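You operate a simulated robot arm through the tools that you are given. There is no shell and no other tool. Be economical: measure what you need, move in short steps, check, and stop when the job is done.

Carry out the task below with a simulated robot arm. There is one attempt and no reset: what you move stays moved.

TASK
Put things in order on the top of the door side leaf. At the end: the purple fibre nest is in the yellow soup bowl; the lint roller stands where the orange jar (marked "SWEET PAPRIKA") stood; the orange jar stands where the purple plum tin (marked "FRUIT") stood; the purple plum tin stands where the purple fibre nest stood; whatever was shut is shut again. Leave all else as you found it, and nothing knocked over.

It is judged by the outcome, as a careful person would: the job done as asked, and still so three seconds after it is handed in. It fails if anything else is knocked over, pushed out of place, dropped, spilled or broken.

THE ROBOT
A 7-joint arm with a two-finger parallel gripper, fixed in place. Base frame: the origin is at the foot of the arm, x ahead of it, y to its left, z up; the work surface is at about z = -2. Readings come in mm, rad, newtons and seconds.
With the tool pointing down near the work surface it reaches from about 220 to 580 mm from the base axis. Its first joint turns from -1.152 to 1.152 rad. Payload 2.5 kg.
The TCP is the grasp point between the finger pads, 23 mm short of the fingertips. In the tool frame z runs along the fingers and y along their closing line. The gripper opens to 94 mm. The fingers are 38 mm wide and 10 mm thick; the gripper's body (54 by 96 mm) begins 39 mm behind the TCP.
Orientation is that of the tool frame in the base frame, as a unit quaternion [w, x, y, z]. With the fingers straight down and closing along the base's y, the tool's x points along the base's -x, its y along +y and its z along -z.

THE INTERFACE
- The arm moves only by the tool apply_moves. Its argument "increments" is a list of rows, each an object (a shift or turn left out is 0, a gripper value left out holds the last) with "fingers": the gripper command, from -1 (fully open) to 1 (shut), values between in proportion; "xyz": the shift along the base's x, y, z in mm, a list of three; "dr": the turn, a rotation vector about the base's x, y, z in rad, a list of three. In form: [{"fingers": fingers, "xyz": [dx, dy, dz], "dr": [wx, wy, wz]}, ...]. A call has 1 to 12 rows; each row shifts and turns the commanded pose from where the row before left it. A row lasts 0.2 s, in which the tool goes at most 50 mm and 0.15 rad; a call with a longer step from one row to the next is refused whole, and so is a gripper value outside its range. A pose out of reach is approached as far as the arm can. The call stops where the force on the tool passes 40 N (or 10 N more than at its start, if that is more) or the arm is blocked; 0.2 s more then pass. The fingers move at their own pace (about 108 mm/s each) and stop on an object; they squeeze with about 37 N. The grip force told is the motor's: it shows also when the fingers shut on nothing. Time passes only in rows, and 0.2 s behind the last, so rows that do not move let the fingers close. It gives the time, the measured TCP pose, the force on the tool (base axes), the opening and the grip force at its end, in the units of the frame above (readings bear some noise).
- Cameras (640 x 400 px; columns grow to the right, rows downward): "scene" is fixed at [112.4, -403.9, 541.4]; the picture's right is [0.86, -0.50, 0.00], its down [-0.30, -0.51, -0.81] and it looks along [0.41, 0.70, -0.59] (base axes); focal length 375 px, centre (320, 200). "wrist" rides on the gripper at [-39, 0, -44] in the tool frame; the picture's right is [0.00, -1.00, 0.00], its down [0.97, 0.00, -0.24] and it looks along [0.24, 0.00, 0.97] (tool axes); focal length 218 px, centre (320, 200).
- grab_frame(camera): a new picture of that camera. It takes no simulated time.
- measure_at(camera, pixels): for up to 12 pixels [column, row] of the newest picture of that camera ("zoom" is the newest enlarged one), the place [x, y, z] in the base frame of the surface seen there, good to about 3 mm. It takes no simulated time.
- enlarge(camera, box): a new picture of the part [left, top, right, bottom] of that camera's present view, enlarged. It takes no simulated time.
- finish_job(): hands the job in; it is judged then, once.

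Work in short steps. Measure before you move; look again where a grasp or a placing could have gone wrong, and mend it. You have 80 turns and 54 pictures in all, those below and enlarged ones among them. Open the gripper and draw the arm clear of the work before you hand the job in, unless the task says otherwise; then end with one line.

The tools are called by a JSON object that holds its "method" and its "body". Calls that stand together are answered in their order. apply_moves: Moves the arm, as the interface text tells. Its arguments: {"type":"object","properties":{"increments":{"type":"array","items":{"type":"object","properties":{"fingers":{"type":"number"},"xyz":{"type":"array","items":{"type":"number"}},"dr":{"type":"array","items":{"type":"number"}}}}}},"required":["increments"]} The other tools are called the same way: grab_frame (camera) takes a picture; measure_at (camera, pixels) gives the place of the surface under pixels of a picture; enlarge (camera, box) takes an enlarged picture of a part of a camera's view; finish_job () hands the job in.

At the start:

```text
time: 0.0
tcp_pos: [356.8, 262.7, 256.7]
tool_rot: [0.001, 0.0, 1.0, -0.001]
ft_force: [0.2, 0.8, 0.7]
finger_gap: 94.2
finger_force: 0.0
```

scene: 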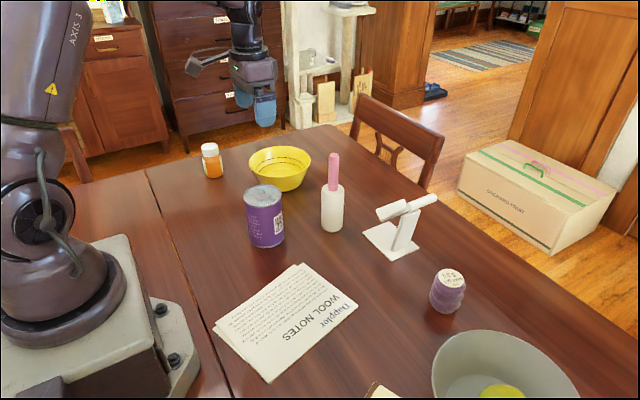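
wrist: 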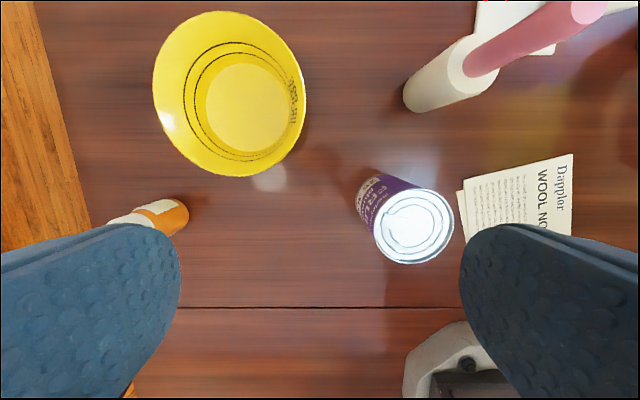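

The scene shows the orange jar (211,160), yellow bowl (280,168), plum tin (264,216), lint roller (332,195), and a purple nest-like thing (448,290). I enlarge to identify details.

{"method": "enlarge", "body": {"camera": "scene", "box": [180, 130, 360, 260]}}

{"method": "enlarge", "body": {"camera": "scene", "box": [350, 240, 600, 400]}}

{"method": "measure_at", "body": {"camera": "scene", "pixels": [[211, 147], [213, 175], [264, 192], [267, 243], [332, 158], [332, 190], [332, 228], [452, 277], [446, 308], [280, 155], [250, 160], [310, 160]]}}

```text
3.08 times, centred on (270, 195) of scene
```

zoom: 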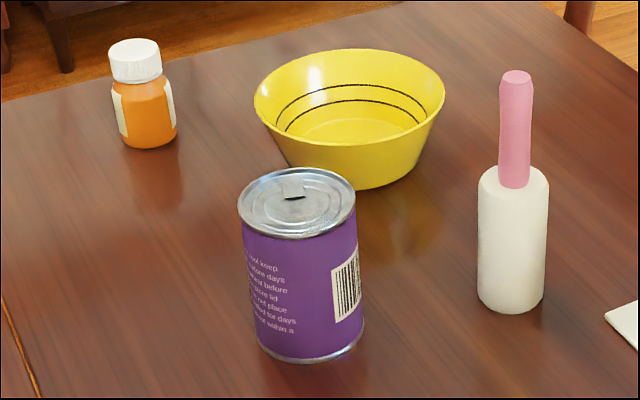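

```text
2.50 times, centred on (475, 320) of scene
```

zoom: 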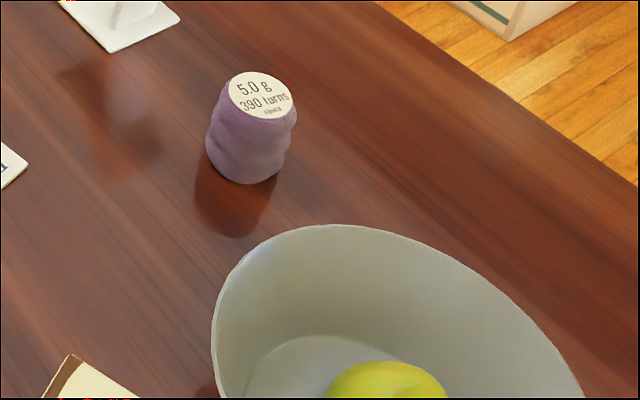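

```text
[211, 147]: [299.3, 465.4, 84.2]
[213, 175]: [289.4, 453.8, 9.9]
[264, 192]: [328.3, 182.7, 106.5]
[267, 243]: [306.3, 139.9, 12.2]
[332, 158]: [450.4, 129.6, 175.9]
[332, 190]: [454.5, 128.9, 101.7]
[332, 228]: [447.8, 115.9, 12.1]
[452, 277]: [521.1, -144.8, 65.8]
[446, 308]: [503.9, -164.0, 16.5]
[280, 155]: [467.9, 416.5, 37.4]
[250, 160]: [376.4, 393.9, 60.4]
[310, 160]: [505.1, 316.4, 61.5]
```

Now I measure precise centres from the wrist view (tin top (414,226), bowl rim) and the surroundings of the nest including the large bowl.

{"method": "measure_at", "body": {"camera": "wrist", "pixels": [[374, 226], [454, 226], [414, 189], [414, 262], [414, 226], [153, 90], [305, 95], [228, 13], [243, 176], [250, 110], [165, 215], [572, 12]]}}

{"method": "measure_at", "body": {"camera": "zoom", "pixels": [[262, 96], [230, 95], [295, 105], [262, 73], [262, 116], [245, 183], [207, 150], [288, 150], [330, 226], [220, 290], [214, 340], [480, 270]]}}

```text
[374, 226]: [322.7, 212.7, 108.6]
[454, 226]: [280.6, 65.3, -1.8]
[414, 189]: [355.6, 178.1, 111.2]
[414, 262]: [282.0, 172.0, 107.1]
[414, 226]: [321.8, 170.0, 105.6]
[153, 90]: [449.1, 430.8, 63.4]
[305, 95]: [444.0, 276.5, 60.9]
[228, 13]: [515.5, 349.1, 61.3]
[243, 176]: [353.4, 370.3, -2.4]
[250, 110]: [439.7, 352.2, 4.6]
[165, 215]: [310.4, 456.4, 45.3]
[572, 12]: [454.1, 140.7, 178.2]
```

```text
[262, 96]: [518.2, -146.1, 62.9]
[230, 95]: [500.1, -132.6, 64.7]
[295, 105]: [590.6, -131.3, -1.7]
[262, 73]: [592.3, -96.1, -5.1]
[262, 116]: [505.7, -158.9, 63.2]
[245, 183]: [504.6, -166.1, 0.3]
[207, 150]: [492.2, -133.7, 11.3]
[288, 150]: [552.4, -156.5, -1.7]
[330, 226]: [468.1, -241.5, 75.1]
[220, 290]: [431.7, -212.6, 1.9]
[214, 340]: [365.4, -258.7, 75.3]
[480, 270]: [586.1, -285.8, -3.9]
```

The tin centre is about (320,172), nest about (516,-146), bowl centre about (442,352). I fly to above the nest at height, then look from the wrist.

{"method": "apply_moves", "body": {"increments": [{"xyz": [15.5, -41, 0]}, {"xyz": [15.5, -41, 0]}, {"xyz": [15.5, -41, 0]}, {"xyz": [15.5, -41, 0]}, {"xyz": [15.5, -41, 0]}, {"xyz": [15.5, -41, 0]}, {"xyz": [15.5, -41, 0]}, {"xyz": [15.5, -41, 0]}, {"xyz": [15.5, -41, 0]}, {"xyz": [15.5, -40, -30]}, {"xyz": [0, 0, -40]}]}}

{"method": "grab_frame", "body": {"camera": "wrist"}}

```text
refused: row 10 steps farther than a row can; nothing moved
```

```text
49 pictures are left
```

wrist: 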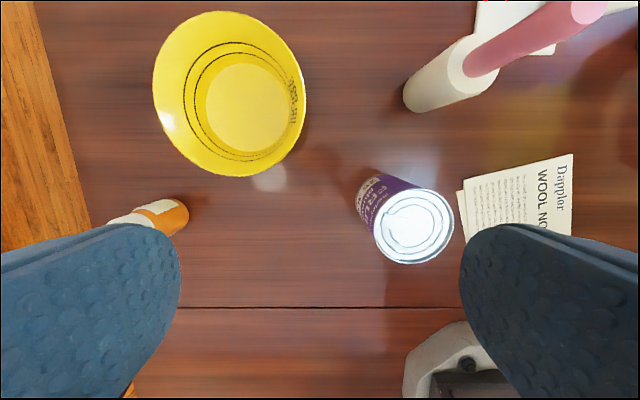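

The move was refused for one long row; I resend it with legal step sizes.

{"method": "apply_moves", "body": {"increments": [{"xyz": [15.5, -41, 0]}, {"xyz": [15.5, -41, 0]}, {"xyz": [15.5, -41, 0]}, {"xyz": [15.5, -41, 0]}, {"xyz": [15.5, -41, 0]}, {"xyz": [15.5, -41, 0]}, {"xyz": [15.5, -41, 0]}, {"xyz": [15.5, -41, 0]}, {"xyz": [15.5, -41, 0]}, {"xyz": [15.5, -40, 0]}, {"xyz": [0, 0, -40]}, {"xyz": [0, 0, -25]}]}}

{"method": "grab_frame", "body": {"camera": "wrist"}}

```text
time: 2.6
tcp_pos: [512.4, -144.6, 192.1]
tool_rot: [0.0, 0.0, 1.0, 0.0]
ft_force: [0.3, -0.3, 0.3]
finger_gap: 93.8
finger_force: 0.2
```

```text
48 pictures are left
```

wrist: 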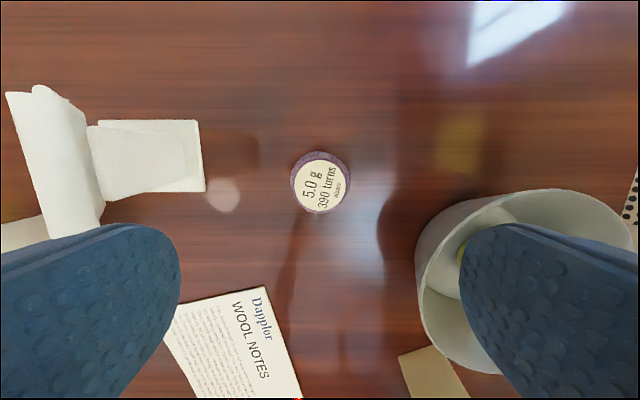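

The nest top is at (320,183). I measure its edges, the white bowl's nearest rim, and the base contact points.

{"method": "measure_at", "body": {"camera": "wrist", "pixels": [[296, 185], [345, 185], [320, 162], [320, 208], [320, 185], [417, 250], [450, 205], [430, 320], [203, 155], [292, 175], [318, 155], [349, 178]]}}

{"method": "enlarge", "body": {"camera": "wrist", "box": [270, 130, 370, 230]}}

```text
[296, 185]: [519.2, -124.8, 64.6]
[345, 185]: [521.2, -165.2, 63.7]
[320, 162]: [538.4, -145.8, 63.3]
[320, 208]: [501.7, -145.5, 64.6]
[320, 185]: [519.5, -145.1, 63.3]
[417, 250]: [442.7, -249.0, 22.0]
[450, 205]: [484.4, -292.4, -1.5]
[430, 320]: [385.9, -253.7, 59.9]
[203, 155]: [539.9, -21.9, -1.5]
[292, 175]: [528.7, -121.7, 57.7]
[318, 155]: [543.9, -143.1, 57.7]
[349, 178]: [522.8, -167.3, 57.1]
```

```text
4.00 times, centred on (320, 180) of wrist
```

zoom: 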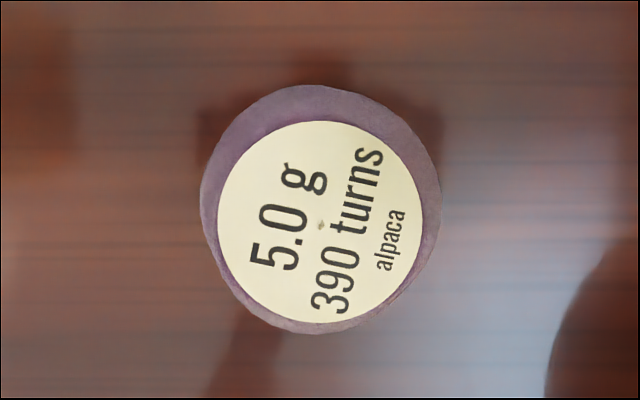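

Nest centre is (520,-145), radius ~22, top at 64. I descend over it with a part-open gripper and close.

{"method": "apply_moves", "body": {"increments": [{"fingers": -0.6, "xyz": [7.5, -0.5, -10]}, {"xyz": [0, 0, -40]}, {"xyz": [0, 0, -40]}, {"xyz": [0, 0, -35]}, {"xyz": [0, 0, -27]}, {}, {"fingers": 0.15}, {}, {}]}}

```text
time: 4.6
tcp_pos: [519.0, -145.6, 41.6]
tool_rot: [0.0, 0.0, 1.0, 0.0]
ft_force: [0.9, 0.8, 0.5]
finger_gap: 54.8
finger_force: 36.7
```

The fingers stopped at 54.8 mm with 36.7 N, so the nest is held. I lift a bit and check.

{"method": "apply_moves", "body": {"increments": [{"xyz": [0, 0, 20]}, {"xyz": [0, 0, 40]}, {"xyz": [0, 0, 45]}, {"xyz": [0, 0, 45]}, {}]}}

{"method": "grab_frame", "body": {"camera": "scene"}}

{"method": "grab_frame", "body": {"camera": "wrist"}}

```text
time: 5.8
tcp_pos: [521.1, -142.7, 193.2]
tool_rot: [0.0, -0.001, 1.0, 0.001]
ft_force: [-0.2, -0.5, 0.0]
finger_gap: 54.8
finger_force: 37.1
```

```text
46 pictures are left
```

scene: 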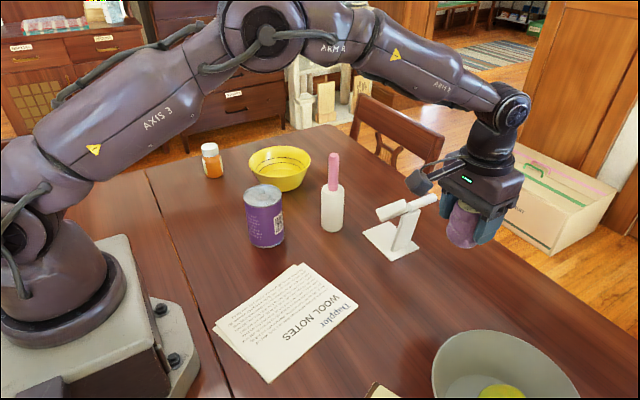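

```text
45 pictures are left
```

wrist: 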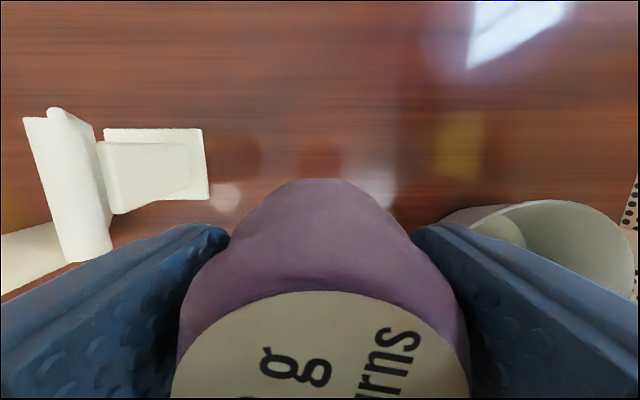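

The nest is firmly held and nothing else is disturbed. I carry it over the roller at a safe height to above the yellow bowl.

{"method": "apply_moves", "body": {"increments": [{"xyz": [0, 0, 40]}, {"xyz": [-7.5, 44, 15]}, {"xyz": [-7.5, 45, 0]}, {"xyz": [-7.5, 45, 0]}, {"xyz": [-7.5, 45, 0]}, {"xyz": [-7.5, 45, 0]}, {"xyz": [-7.5, 45, 0]}, {"xyz": [-7.5, 45, 0]}, {"xyz": [-7.5, 45, 0]}, {"xyz": [-7.5, 45, 0]}, {"xyz": [-7.5, 45, 0]}, {"xyz": [-7.5, 44, 0]}]}}

{"method": "grab_frame", "body": {"camera": "wrist"}}

```text
time: 8.4
tcp_pos: [436.8, 345.9, 245.4]
tool_rot: [-0.001, 0.001, 1.0, 0.0]
ft_force: [0.4, -0.5, -0.1]
finger_gap: 54.7
finger_force: 37.2
```

```text
44 pictures are left
```

wrist: 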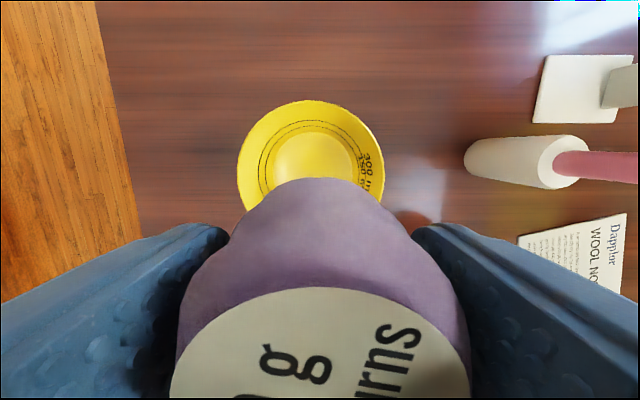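

Aligned near the bowl (centre 440,353, rim radius 77). I lower the nest to just over the bowl floor.

{"method": "apply_moves", "body": {"increments": [{"xyz": [3, 6.5, -40]}, {"xyz": [0, 0, -45]}, {"xyz": [0, 0, -45]}, {"xyz": [0, 0, -35]}, {"xyz": [0, 0, -18]}, {"xyz": [0, 0, -10]}, {}]}}

{"method": "enlarge", "body": {"camera": "scene", "box": [180, 90, 380, 220]}}

```text
time: 10.0
tcp_pos: [439.8, 354.0, 51.0]
tool_rot: [0.001, 0.0, 1.0, 0.0]
ft_force: [1.4, -0.1, 0.0]
finger_gap: 54.9
finger_force: 36.5
```

```text
3.08 times, centred on (280, 155) of scene
```

zoom: 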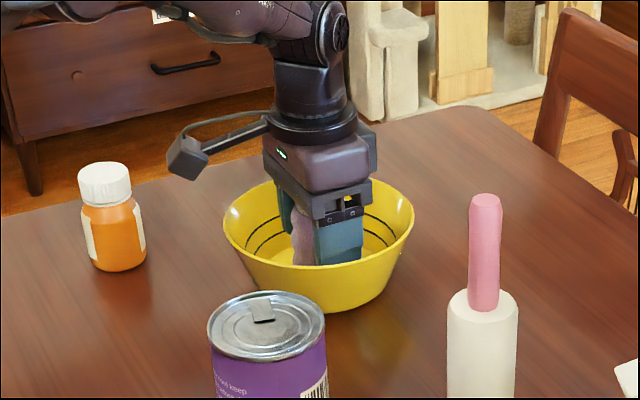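

The nest hangs inside the bowl just above the floor. I lower 3 mm more, open modestly, and rise.

{"method": "apply_moves", "body": {"increments": [{"xyz": [0, 0, -3]}, {}, {"fingers": -0.4}, {}, {}, {"xyz": [0, 0, 20]}, {"xyz": [0, 0, 40]}, {"xyz": [0, 0, 45]}, {"xyz": [0, 0, 45]}, {"xyz": [0, 0, 45]}]}}

{"method": "grab_frame", "body": {"camera": "wrist"}}

```text
time: 12.2
tcp_pos: [438.9, 351.3, 247.0]
tool_rot: [0.0, 0.0, 1.0, 0.0]
ft_force: [0.0, -0.7, -0.3]
finger_gap: 65.8
finger_force: 0.0
```

```text
42 pictures are left
```

wrist: 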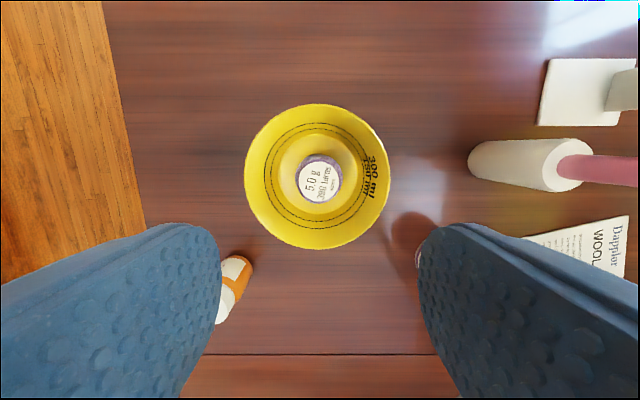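

The nest stands in the bowl. Next I go above the plum tin, fully open, and look.

{"method": "apply_moves", "body": {"increments": [{"fingers": -1, "xyz": [-24, -35, 0]}, {"xyz": [-24, -35, 0]}, {"xyz": [-24, -36, 0]}, {"xyz": [-24, -36, 0]}, {"xyz": [-24, -36, 0]}, {}]}}

{"method": "grab_frame", "body": {"camera": "wrist"}}

```text
time: 13.6
tcp_pos: [317.1, 175.3, 244.1]
tool_rot: [-0.001, 0.0, 1.0, -0.001]
ft_force: [1.3, -0.4, -0.4]
finger_gap: 94.2
finger_force: 0.1
```

```text
41 pictures are left
```

wrist: 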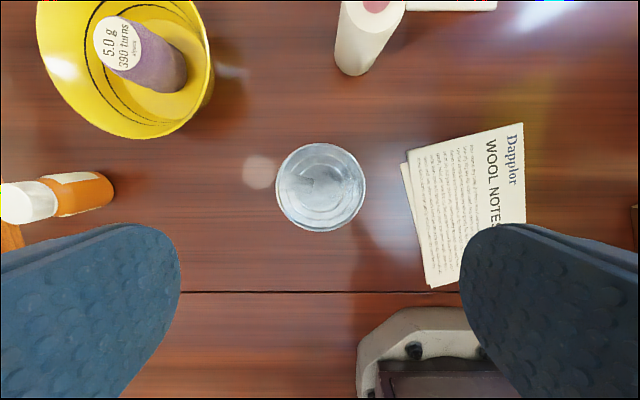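

{"method": "measure_at", "body": {"camera": "wrist", "pixels": [[279, 187], [363, 187], [320, 146], [320, 230], [321, 187], [405, 180], [432, 286], [60, 195], [345, 60]]}}

```text
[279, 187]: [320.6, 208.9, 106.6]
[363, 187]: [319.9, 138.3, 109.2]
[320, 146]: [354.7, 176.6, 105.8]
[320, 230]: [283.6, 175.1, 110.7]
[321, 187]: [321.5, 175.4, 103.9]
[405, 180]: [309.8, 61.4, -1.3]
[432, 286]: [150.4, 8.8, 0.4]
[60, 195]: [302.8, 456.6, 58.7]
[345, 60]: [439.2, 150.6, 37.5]
```

The tin's top centre is (320,174), ~72 mm wide, top at 108. I descend to TCP z≈78 and grip.

{"method": "apply_moves", "body": {"increments": [{"xyz": [2.5, -1, -40]}, {"xyz": [0, 0, -40]}, {"xyz": [0, 0, -35]}, {"xyz": [0, 0, -30]}, {"xyz": [0, 0, -21]}, {}, {"fingers": 1}, {}, {}]}}

```text
time: 15.6
tcp_pos: [322.1, 173.0, 78.6]
tool_rot: [0.0, 0.001, 1.0, 0.001]
ft_force: [0.3, 0.7, 0.8]
finger_gap: 73.4
finger_force: 37.2
```

Gripped at 73.4 mm, 37 N. I lift it and check for slip.

{"method": "apply_moves", "body": {"increments": [{"xyz": [0, 0, 15]}, {"xyz": [0, 0, 35]}, {"xyz": [0, 0, 40]}, {"xyz": [0, 0, 40]}, {}]}}

{"method": "grab_frame", "body": {"camera": "scene"}}

```text
time: 16.8
tcp_pos: [321.5, 174.0, 209.6]
tool_rot: [0.0, -0.001, 1.0, 0.0]
ft_force: [0.7, -0.1, -4.4]
finger_gap: 73.5
finger_force: 37.0
```

```text
40 pictures are left
```

scene: 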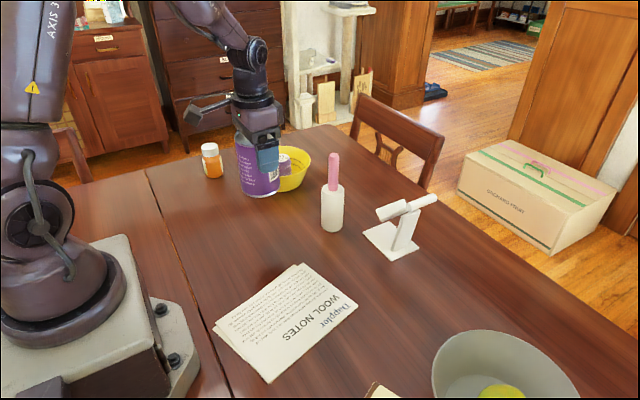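

The tin is held upright (about 4.4 N). I carry it around the near side of the roller and stand, then out to the nest's former place (520,-145).

{"method": "apply_moves", "body": {"increments": [{"xyz": [5, -40, 0]}, {"xyz": [5, -40, 0]}, {"xyz": [5, -40, 0]}, {"xyz": [5, -40, 0]}, {"xyz": [10, -40, 0]}, {"xyz": [20, -35, 0]}, {"xyz": [25, -28, 0]}, {"xyz": [30, -20, 0]}, {"xyz": [30, -15, 0]}, {"xyz": [30, -11, 0]}, {"xyz": [33, -10, 0]}, {}]}}

{"method": "grab_frame", "body": {"camera": "wrist"}}

```text
time: 19.4
tcp_pos: [520.4, -146.3, 206.7]
tool_rot: [-0.001, 0.0, 1.0, 0.0]
ft_force: [0.3, 0.8, -4.2]
finger_gap: 73.5
finger_force: 37.0
```

```text
39 pictures are left
```

wrist: 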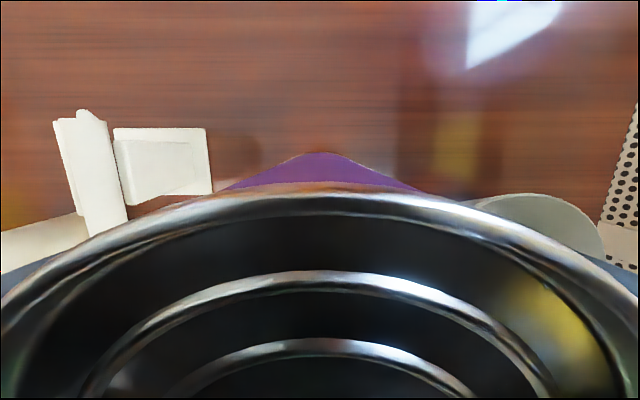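

I am above (520,-146); clear of the stand and white bowl. I lower to z≈80, slowly at the end.

{"method": "apply_moves", "body": {"increments": [{"xyz": [0, 0, -40]}, {"xyz": [0, 0, -40]}, {"xyz": [0, 0, -30]}, {"xyz": [0, 0, -12]}, {"xyz": [0, 0, -5]}, {}]}}

{"method": "enlarge", "body": {"camera": "scene", "box": [350, 200, 600, 360]}}

```text
time: 20.8
tcp_pos: [521.6, -145.3, 81.6]
tool_rot: [0.001, 0.0, 1.0, 0.0]
ft_force: [0.9, -0.3, -4.8]
finger_gap: 73.4
finger_force: 36.9
```

```text
2.50 times, centred on (475, 280) of scene
```

zoom: 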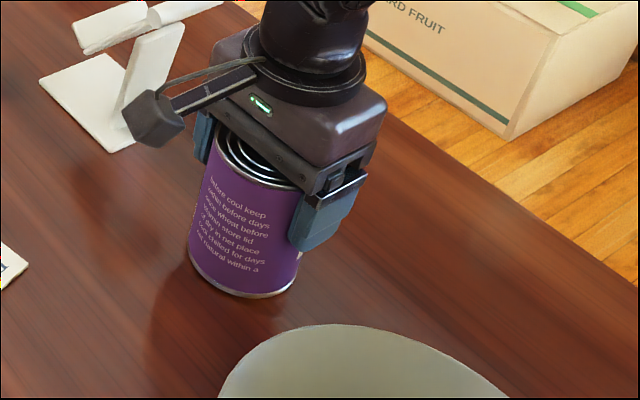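

Still hanging by ~2 mm (force -4.8 N). I lower another 2.5 mm, release and rise.

{"method": "apply_moves", "body": {"increments": [{"xyz": [0, 0, -1.5]}, {"xyz": [0, 0, -1]}, {}]}}

```text
time: 21.6
tcp_pos: [520.3, -145.0, 79.0]
tool_rot: [0.0, 0.0, 1.0, 0.001]
ft_force: [0.7, -0.1, -4.4]
finger_gap: 73.3
finger_force: 37.2
```

{"method": "apply_moves", "body": {"increments": [{"xyz": [0, 0, -1]}, {}]}}

```text
time: 22.2
tcp_pos: [519.6, -143.9, 77.8]
tool_rot: [0.001, 0.0, 1.0, 0.0]
ft_force: [-0.4, 0.8, -2.0]
finger_gap: 73.5
finger_force: 37.0
```

The force is easing (-2.0 N): the tin touches the table. I release and rise.

{"method": "apply_moves", "body": {"increments": [{"xyz": [0, 0, -0.5]}, {"fingers": -1}, {}, {}, {"xyz": [0, 0, 20]}, {"xyz": [0, 0, 40]}, {"xyz": [0, 0, 45]}, {"xyz": [0, 0, 45]}, {}]}}

{"method": "grab_frame", "body": {"camera": "wrist"}}

```text
time: 24.2
tcp_pos: [519.4, -147.1, 225.0]
tool_rot: [0.0, 0.0, 1.0, 0.0]
ft_force: [0.3, -0.5, -0.3]
finger_gap: 93.9
finger_force: 0.1
```

```text
37 pictures are left
```

wrist: 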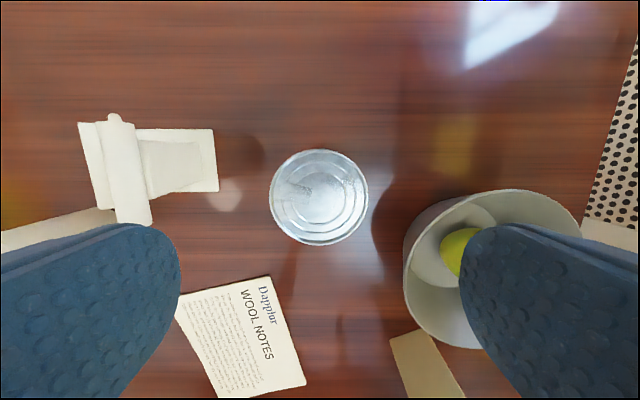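

Tin stands at the nest's place. Now I travel back toward the orange jar at safe height.

{"method": "apply_moves", "body": {"increments": [{"xyz": [-16, 43, 10]}, {"xyz": [-16, 43, 10]}, {"xyz": [-16, 45, 0]}, {"xyz": [-16, 45, 0]}, {"xyz": [-16, 45, 0]}, {"xyz": [-16, 45, 0]}, {"xyz": [-16, 45, 0]}, {"xyz": [-16, 45, 0]}, {"xyz": [-16, 45, 0]}, {"xyz": [-16, 45, 0]}, {"xyz": [-16, 45, 0]}, {"xyz": [-16, 45, 0]}]}}

{"method": "apply_moves", "body": {"increments": [{"xyz": [-10, 35, 0]}, {"xyz": [-10, 30, -20]}, {"xyz": [0, 0, -30]}, {}]}}

{"method": "grab_frame", "body": {"camera": "wrist"}}

```text
time: 26.8
tcp_pos: [325.3, 391.1, 248.0]
tool_rot: [0.0, 0.0, 1.0, 0.0]
ft_force: [-0.4, -0.3, 0.2]
finger_gap: 94.0
finger_force: 0.1
```

```text
time: 27.8
tcp_pos: [305.7, 454.4, 197.3]
tool_rot: [0.0, 0.001, 1.0, 0.0]
ft_force: [0.2, 0.9, 0.6]
finger_gap: 94.1
finger_force: 0.1
```

```text
36 pictures are left
```

wrist: 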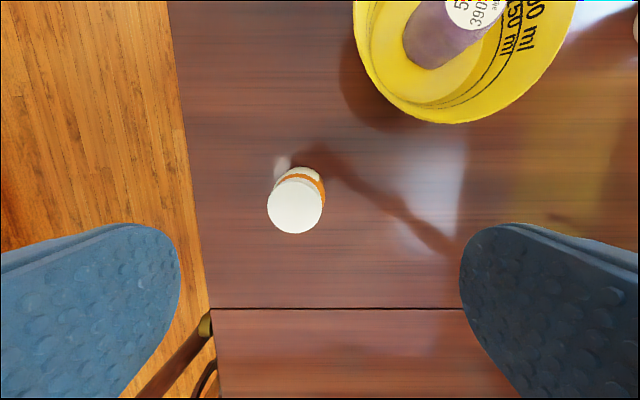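

{"method": "measure_at", "body": {"camera": "wrist", "pixels": [[269, 205], [321, 205], [295, 179], [295, 231], [295, 205], [302, 169], [323, 185]]}}

{"method": "enlarge", "body": {"camera": "wrist", "box": [250, 150, 350, 250]}}

```text
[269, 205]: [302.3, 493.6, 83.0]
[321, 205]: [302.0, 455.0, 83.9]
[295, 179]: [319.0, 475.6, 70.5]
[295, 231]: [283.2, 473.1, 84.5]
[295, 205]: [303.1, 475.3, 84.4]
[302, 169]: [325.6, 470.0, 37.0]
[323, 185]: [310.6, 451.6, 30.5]
```

```text
4.00 times, centred on (300, 200) of wrist
```

zoom: 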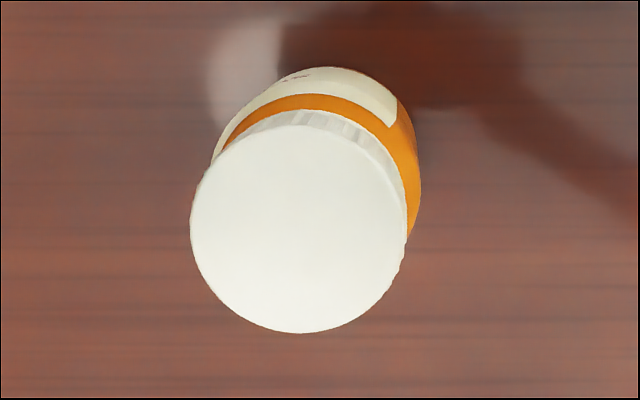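

Jar centre is (303,474), top at 84. I align, descend to TCP z≈52 and grip the body below the cap.

{"method": "apply_moves", "body": {"increments": [{"fingers": -0.7, "xyz": [-2.5, 19.5, 0]}, {"xyz": [0, 0, -40]}, {"xyz": [0, 0, -40]}, {"xyz": [0, 0, -35]}, {"xyz": [0, 0, -30]}, {}, {"fingers": 1}, {}, {}, {}]}}

```text
time: 30.0
tcp_pos: [302.6, 474.4, 50.9]
tool_rot: [0.0, 0.0, 1.0, 0.0]
ft_force: [0.4, 0.6, -1.1]
finger_gap: 46.7
finger_force: 37.1
```

Gripped at 46.7 mm. I lift straight up and check.

{"method": "apply_moves", "body": {"increments": [{"xyz": [0, 0, 15]}, {"xyz": [0, 0, 35]}, {"xyz": [0, 0, 45]}, {"xyz": [0, 0, 35]}, {}]}}

{"method": "grab_frame", "body": {"camera": "scene"}}

```text
time: 31.2
tcp_pos: [304.7, 473.8, 181.6]
tool_rot: [0.0, 0.0, 1.0, 0.0]
ft_force: [0.0, -0.1, -0.7]
finger_gap: 46.8
finger_force: 37.1
```

```text
34 pictures are left
```

scene: 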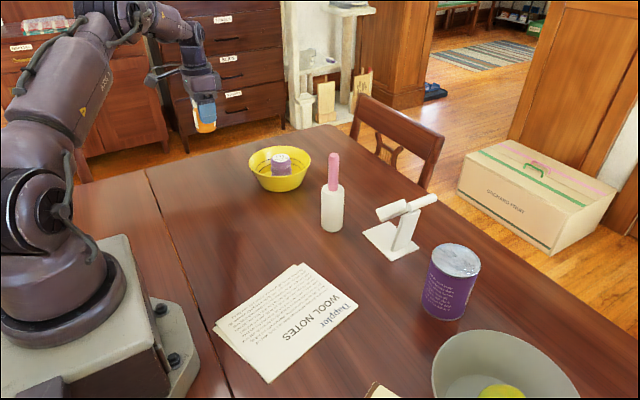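

The jar is held. I carry it to the tin's former place (320.5,173.5) and lower to just above the table.

{"method": "apply_moves", "body": {"increments": [{"xyz": [2.5, -43, 0]}, {"xyz": [2.5, -43, 0]}, {"xyz": [2.5, -43, 0]}, {"xyz": [2.5, -43, 0]}, {"xyz": [2.5, -43, 0]}, {"xyz": [2.5, -43, 0]}, {"xyz": [2.5, -42.5, 0]}, {"xyz": [0, 0, -40]}, {"xyz": [0, 0, -40]}, {"xyz": [0, 0, -30]}, {"xyz": [0, 0, -16]}, {}]}}

```text
time: 33.8
tcp_pos: [325.5, 175.2, 54.2]
tool_rot: [0.0, 0.001, 1.0, 0.0]
ft_force: [-0.3, 0.1, -1.2]
finger_gap: 46.7
finger_force: 37.2
```

Command bookkeeping says about 1 mm excess in y. I shift -1 and lower the last couple of mm.

{"method": "apply_moves", "body": {"increments": [{"xyz": [0, -1, -1]}, {"xyz": [0, 0, -1]}, {}]}}

{"method": "enlarge", "body": {"camera": "scene", "box": [200, 170, 320, 250]}}

```text
time: 34.6
tcp_pos: [322.3, 174.2, 54.7]
tool_rot: [0.0, 0.0, 1.0, 0.0]
ft_force: [0.3, 0.2, -0.5]
finger_gap: 46.5
finger_force: 37.0
```

```text
5.00 times, centred on (260, 210) of scene
```

zoom: 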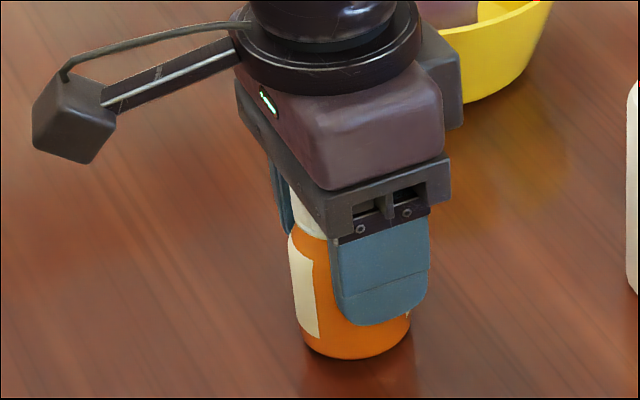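

By the command tally I'm 2 mm above the grasp height (51.7). I lower 2 mm, release, and rise.

{"method": "apply_moves", "body": {"increments": [{"xyz": [0, 0, -1]}, {"xyz": [0, 0, -1]}, {}]}}

{"method": "apply_moves", "body": {"increments": [{"fingers": -0.6}, {}, {}, {"xyz": [0, 0, 20]}, {"xyz": [0, 0, 40]}, {"xyz": [0, 0, 45]}, {"xyz": [0, 0, 45]}, {"xyz": [0, 0, 40]}, {}]}}

{"method": "grab_frame", "body": {"camera": "wrist"}}

```text
time: 35.4
tcp_pos: [323.2, 173.2, 51.4]
tool_rot: [0.0, 0.001, 1.0, 0.0]
ft_force: [0.1, 0.6, -0.9]
finger_gap: 46.8
finger_force: 37.5
```

```text
time: 37.4
tcp_pos: [325.8, 171.5, 242.7]
tool_rot: [0.0, -0.001, 1.0, 0.0]
ft_force: [-0.2, 0.5, 0.0]
finger_gap: 75.1
finger_force: 0.0
```

```text
32 pictures are left
```

wrist: 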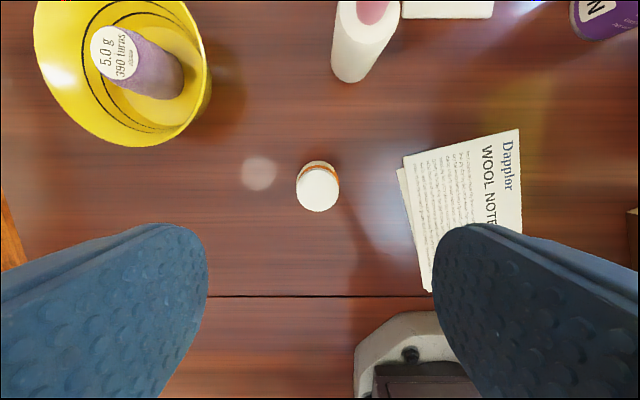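

The jar stands in the tin's place. Now I go above the roller with extra height and look.

{"method": "apply_moves", "body": {"increments": [{"xyz": [0, 0, 40]}, {"xyz": [43, -12, 0]}, {"xyz": [43, -12, 0]}, {"xyz": [43, -12, 0]}, {}]}}

{"method": "grab_frame", "body": {"camera": "wrist"}}

```text
time: 38.6
tcp_pos: [452.2, 138.9, 279.7]
tool_rot: [0.0, 0.0, 1.0, 0.0]
ft_force: [-0.2, 0.6, -0.2]
finger_gap: 75.3
finger_force: 0.0
```

```text
31 pictures are left
```

wrist: 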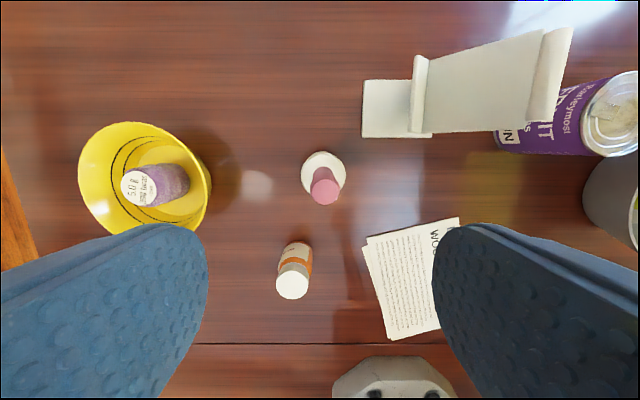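

{"method": "measure_at", "body": {"camera": "wrist", "pixels": [[324, 191], [312, 191], [336, 191], [324, 200], [324, 181], [304, 172], [343, 172], [323, 154]]}}

{"method": "enlarge", "body": {"camera": "wrist", "box": [280, 130, 370, 230]}}

{"method": "enlarge", "body": {"camera": "scene", "box": [290, 140, 380, 240]}}

```text
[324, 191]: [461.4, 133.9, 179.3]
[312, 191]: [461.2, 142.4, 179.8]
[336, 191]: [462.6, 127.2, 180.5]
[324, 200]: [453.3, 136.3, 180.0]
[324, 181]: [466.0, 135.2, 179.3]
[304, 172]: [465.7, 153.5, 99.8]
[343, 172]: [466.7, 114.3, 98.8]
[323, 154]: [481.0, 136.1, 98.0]
```

```text
4.00 times, centred on (325, 180) of wrist
```

zoom: 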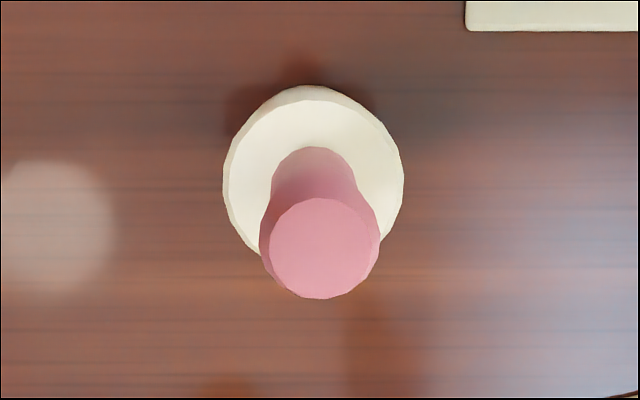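

```text
4.00 times, centred on (335, 190) of scene
```

zoom: 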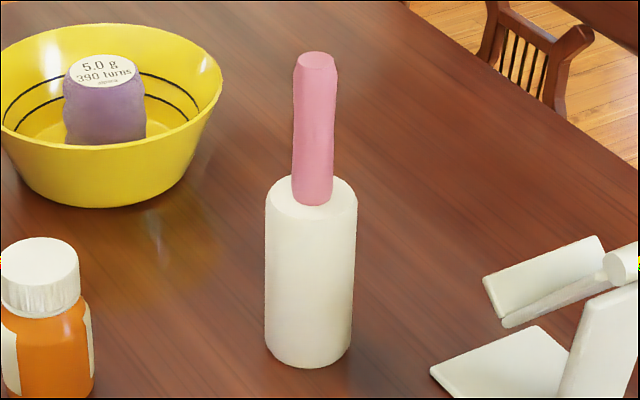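

Roller axis is about (460,134); handle from z 98 to 180. I align, descend to TCP z≈148 and grip the handle.

{"method": "apply_moves", "body": {"increments": [{"xyz": [8, -3.3, 0]}, {"xyz": [0, 0, -40]}, {"xyz": [0, 0, -40]}, {"xyz": [0, 0, -33]}, {"xyz": [0, 0, -20]}, {}, {"fingers": 1}, {}, {}, {}]}}

{"method": "enlarge", "body": {"camera": "scene", "box": [280, 120, 400, 240]}}

```text
time: 40.8
tcp_pos: [458.4, 135.4, 150.1]
tool_rot: [0.0, 0.0, 1.0, 0.0]
ft_force: [-0.1, -0.6, 0.3]
finger_gap: 21.2
finger_force: 37.1
```

```text
3.33 times, centred on (340, 180) of scene
```

zoom: 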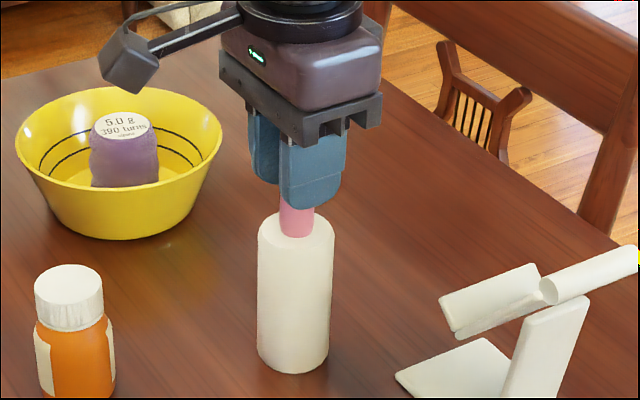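

Handle is gripped (21 mm, 37 N), roller upright. I lift it.

{"method": "apply_moves", "body": {"increments": [{"xyz": [0, 0, 15]}, {"xyz": [0, 0, 30]}, {"xyz": [0, 0, 40]}, {"xyz": [0, 0, 40]}, {}]}}

{"method": "enlarge", "body": {"camera": "scene", "box": [240, 40, 420, 220]}}

```text
time: 42.0
tcp_pos: [458.7, 131.8, 274.1]
tool_rot: [0.0, 0.0, 1.0, 0.0]
ft_force: [-0.1, 0.3, -1.2]
finger_gap: 21.1
finger_force: 37.1
```

```text
2.22 times, centred on (330, 130) of scene
```

zoom: 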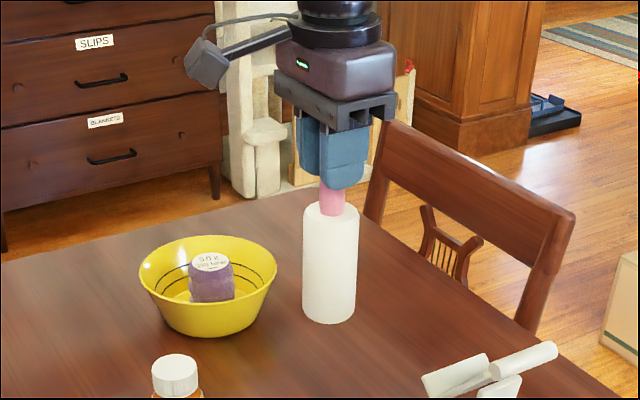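

Held upright. I carry it to the jar's former place (303,474) at height.

{"method": "apply_moves", "body": {"increments": [{"xyz": [-17.5, 37.7, 0]}, {"xyz": [-17.5, 37.7, 0]}, {"xyz": [-17.5, 37.7, 0]}, {"xyz": [-17.5, 37.7, 0]}, {"xyz": [-17.5, 37.7, 0]}, {"xyz": [-17.5, 37.7, 0]}, {"xyz": [-17.5, 37.7, 0]}, {"xyz": [-17.5, 37.7, 0]}, {"xyz": [-17.0, 38, 0]}, {}, {}]}}

{"method": "grab_frame", "body": {"camera": "scene"}}

```text
time: 44.4
tcp_pos: [303.5, 473.8, 279.7]
tool_rot: [0.0, 0.0, 1.0, -0.001]
ft_force: [-0.3, 0.9, -2.1]
finger_gap: 21.0
finger_force: 37.0
```

```text
26 pictures are left
```

scene: 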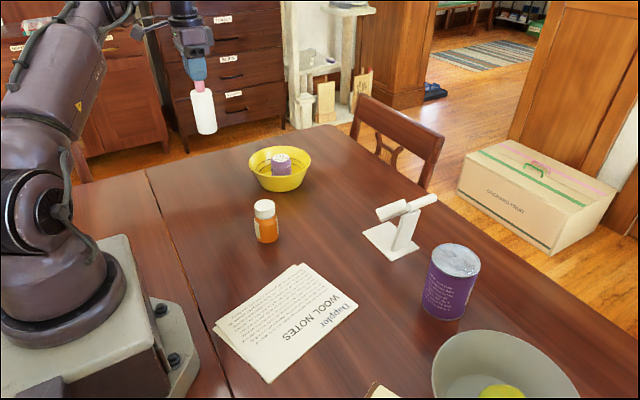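

Roller seems slightly leaning in view (maybe perspective). I lower partway and check closely.

{"method": "apply_moves", "body": {"increments": [{"xyz": [0, 0, -40]}, {"xyz": [0, 0, -35]}, {"xyz": [0, 0, -25]}, {}, {}]}}

{"method": "enlarge", "body": {"camera": "scene", "box": [150, 60, 290, 200]}}

```text
time: 45.6
tcp_pos: [304.2, 474.7, 175.6]
tool_rot: [0.0, 0.0, 1.0, 0.0]
ft_force: [-0.4, 1.3, -1.8]
finger_gap: 20.9
finger_force: 36.8
```

```text
2.86 times, centred on (220, 130) of scene
```

zoom: 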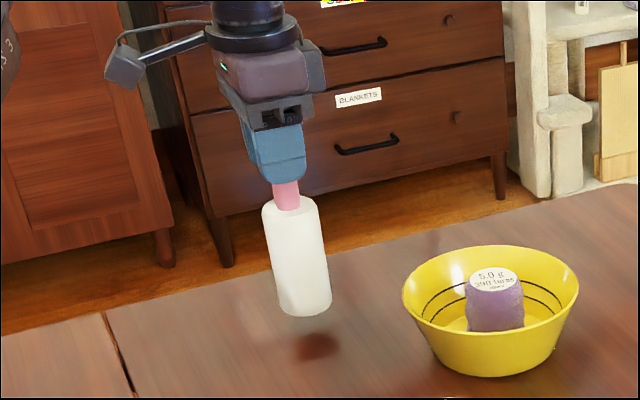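

The lean matches the gripper's own perspective lean, so it is upright. I lower to just above contact.

{"method": "apply_moves", "body": {"increments": [{"xyz": [0, 0, -15]}, {"xyz": [0, 0, -7]}, {"xyz": [0, 0, -2]}, {}, {}]}}

{"method": "enlarge", "body": {"camera": "scene", "box": [160, 80, 270, 200]}}

```text
time: 46.8
tcp_pos: [302.9, 473.4, 152.8]
tool_rot: [-0.001, 0.0, 1.0, 0.0]
ft_force: [0.9, -0.3, 0.0]
finger_gap: 21.2
finger_force: 36.8
```

```text
3.33 times, centred on (215, 140) of scene
```

zoom: 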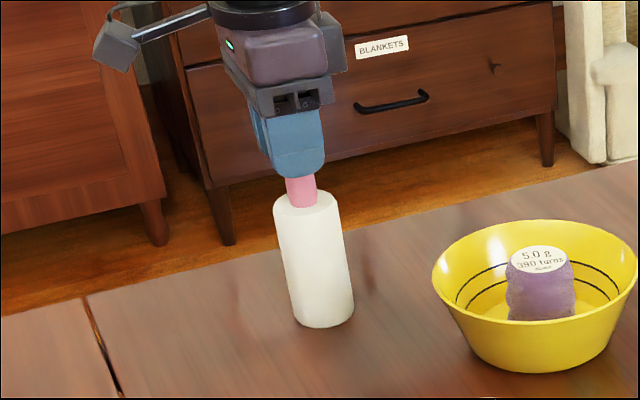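

Its lean equals that of the jar in the first picture there, so it's vertical. I lower the last millimetre and read the force.

{"method": "apply_moves", "body": {"increments": [{"xyz": [0, 0, -0.7]}, {}, {}]}}

{"method": "measure_at", "body": {"camera": "zoom", "pixels": [[313, 225], [325, 310]]}}

```text
time: 47.6
tcp_pos: [303.6, 473.0, 152.5]
tool_rot: [0.001, 0.0, 1.0, 0.0]
ft_force: [-1.3, -1.5, 10.4]
finger_gap: 21.1
finger_force: 36.8
```

```text
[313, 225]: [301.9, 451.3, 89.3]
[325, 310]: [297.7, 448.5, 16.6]
```

Contact reached (10 N pressing). I back off slightly, release gently and rise.

{"method": "apply_moves", "body": {"increments": [{"xyz": [0, 0, 0.7]}, {}, {"fingers": 0.3}, {}, {"fingers": -0.3}, {}, {"xyz": [0, 0, 20]}, {"xyz": [0, 0, 40]}, {"xyz": [0, 0, 40]}, {"xyz": [0, 0, 10]}, {}]}}

{"method": "grab_frame", "body": {"camera": "scene"}}

{"method": "grab_frame", "body": {"camera": "wrist"}}

```text
time: 50.0
tcp_pos: [305.1, 473.9, 260.7]
tool_rot: [-0.001, 0.0, 1.0, -0.001]
ft_force: [-0.2, -1.0, 0.1]
finger_gap: 60.9
finger_force: 0.0
```

```text
23 pictures are left
```

scene: 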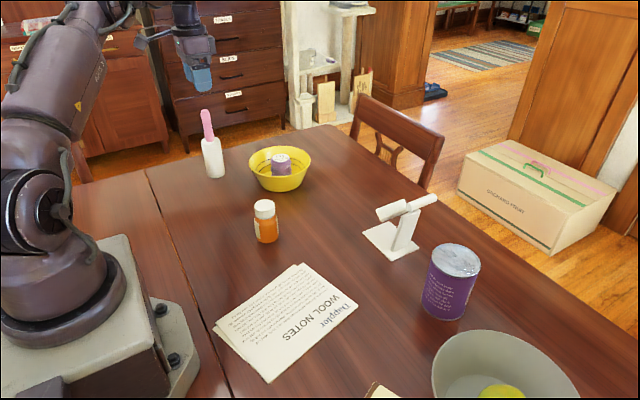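

```text
22 pictures are left
```

wrist: 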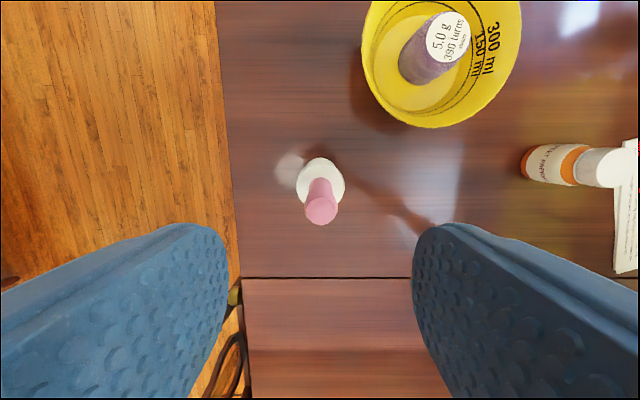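

Everything stands. I verify the roller, jar and tin positions by measuring.

{"method": "measure_at", "body": {"camera": "wrist", "pixels": [[320, 209], [299, 182], [344, 182], [320, 160], [306, 209], [335, 209]]}}

{"method": "measure_at", "body": {"camera": "scene", "pixels": [[264, 206], [267, 238], [456, 260], [446, 314], [212, 172], [281, 158]]}}

```text
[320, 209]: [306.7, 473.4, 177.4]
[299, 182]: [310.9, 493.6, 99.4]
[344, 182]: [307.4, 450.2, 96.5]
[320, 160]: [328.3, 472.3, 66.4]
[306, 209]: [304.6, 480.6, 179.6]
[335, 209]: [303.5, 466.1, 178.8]
```

```text
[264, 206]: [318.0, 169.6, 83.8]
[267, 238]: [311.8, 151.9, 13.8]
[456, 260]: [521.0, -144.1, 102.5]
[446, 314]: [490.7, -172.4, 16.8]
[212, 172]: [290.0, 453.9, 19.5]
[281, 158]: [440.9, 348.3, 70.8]
```

Roller at (305,473), jar at (320,172), tin at (521,-144), nest in bowl: all within a few mm. I open the gripper and draw the arm away, high and back.

{"method": "apply_moves", "body": {"increments": [{"fingers": -1, "xyz": [0, 0, 40]}, {"xyz": [0, -35, 10]}, {"xyz": [0, -40, 0]}, {"xyz": [0, -40, 0]}, {"xyz": [0, -40, 0]}, {}, {}]}}

{"method": "grab_frame", "body": {"camera": "scene"}}

```text
time: 51.6
tcp_pos: [304.9, 320.6, 308.0]
tool_rot: [0.001, 0.0, 1.0, 0.0]
ft_force: [-0.4, -0.7, 0.1]
finger_gap: 94.3
finger_force: 0.0
```

```text
21 pictures are left
```

scene: 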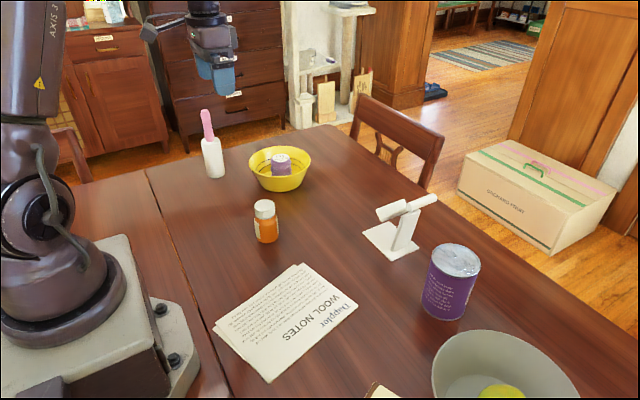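

All items are in place and upright, the gripper is open and the arm clear; I hand in.

{"method": "finish_job", "body": {}}

```text
The job is handed in.
```

The job is handed in: the nest is in the yellow bowl, and the roller, orange jar and plum tin each stand in the place you asked for, within a few mm. Nothing was knocked over, and nothing had to be opened.
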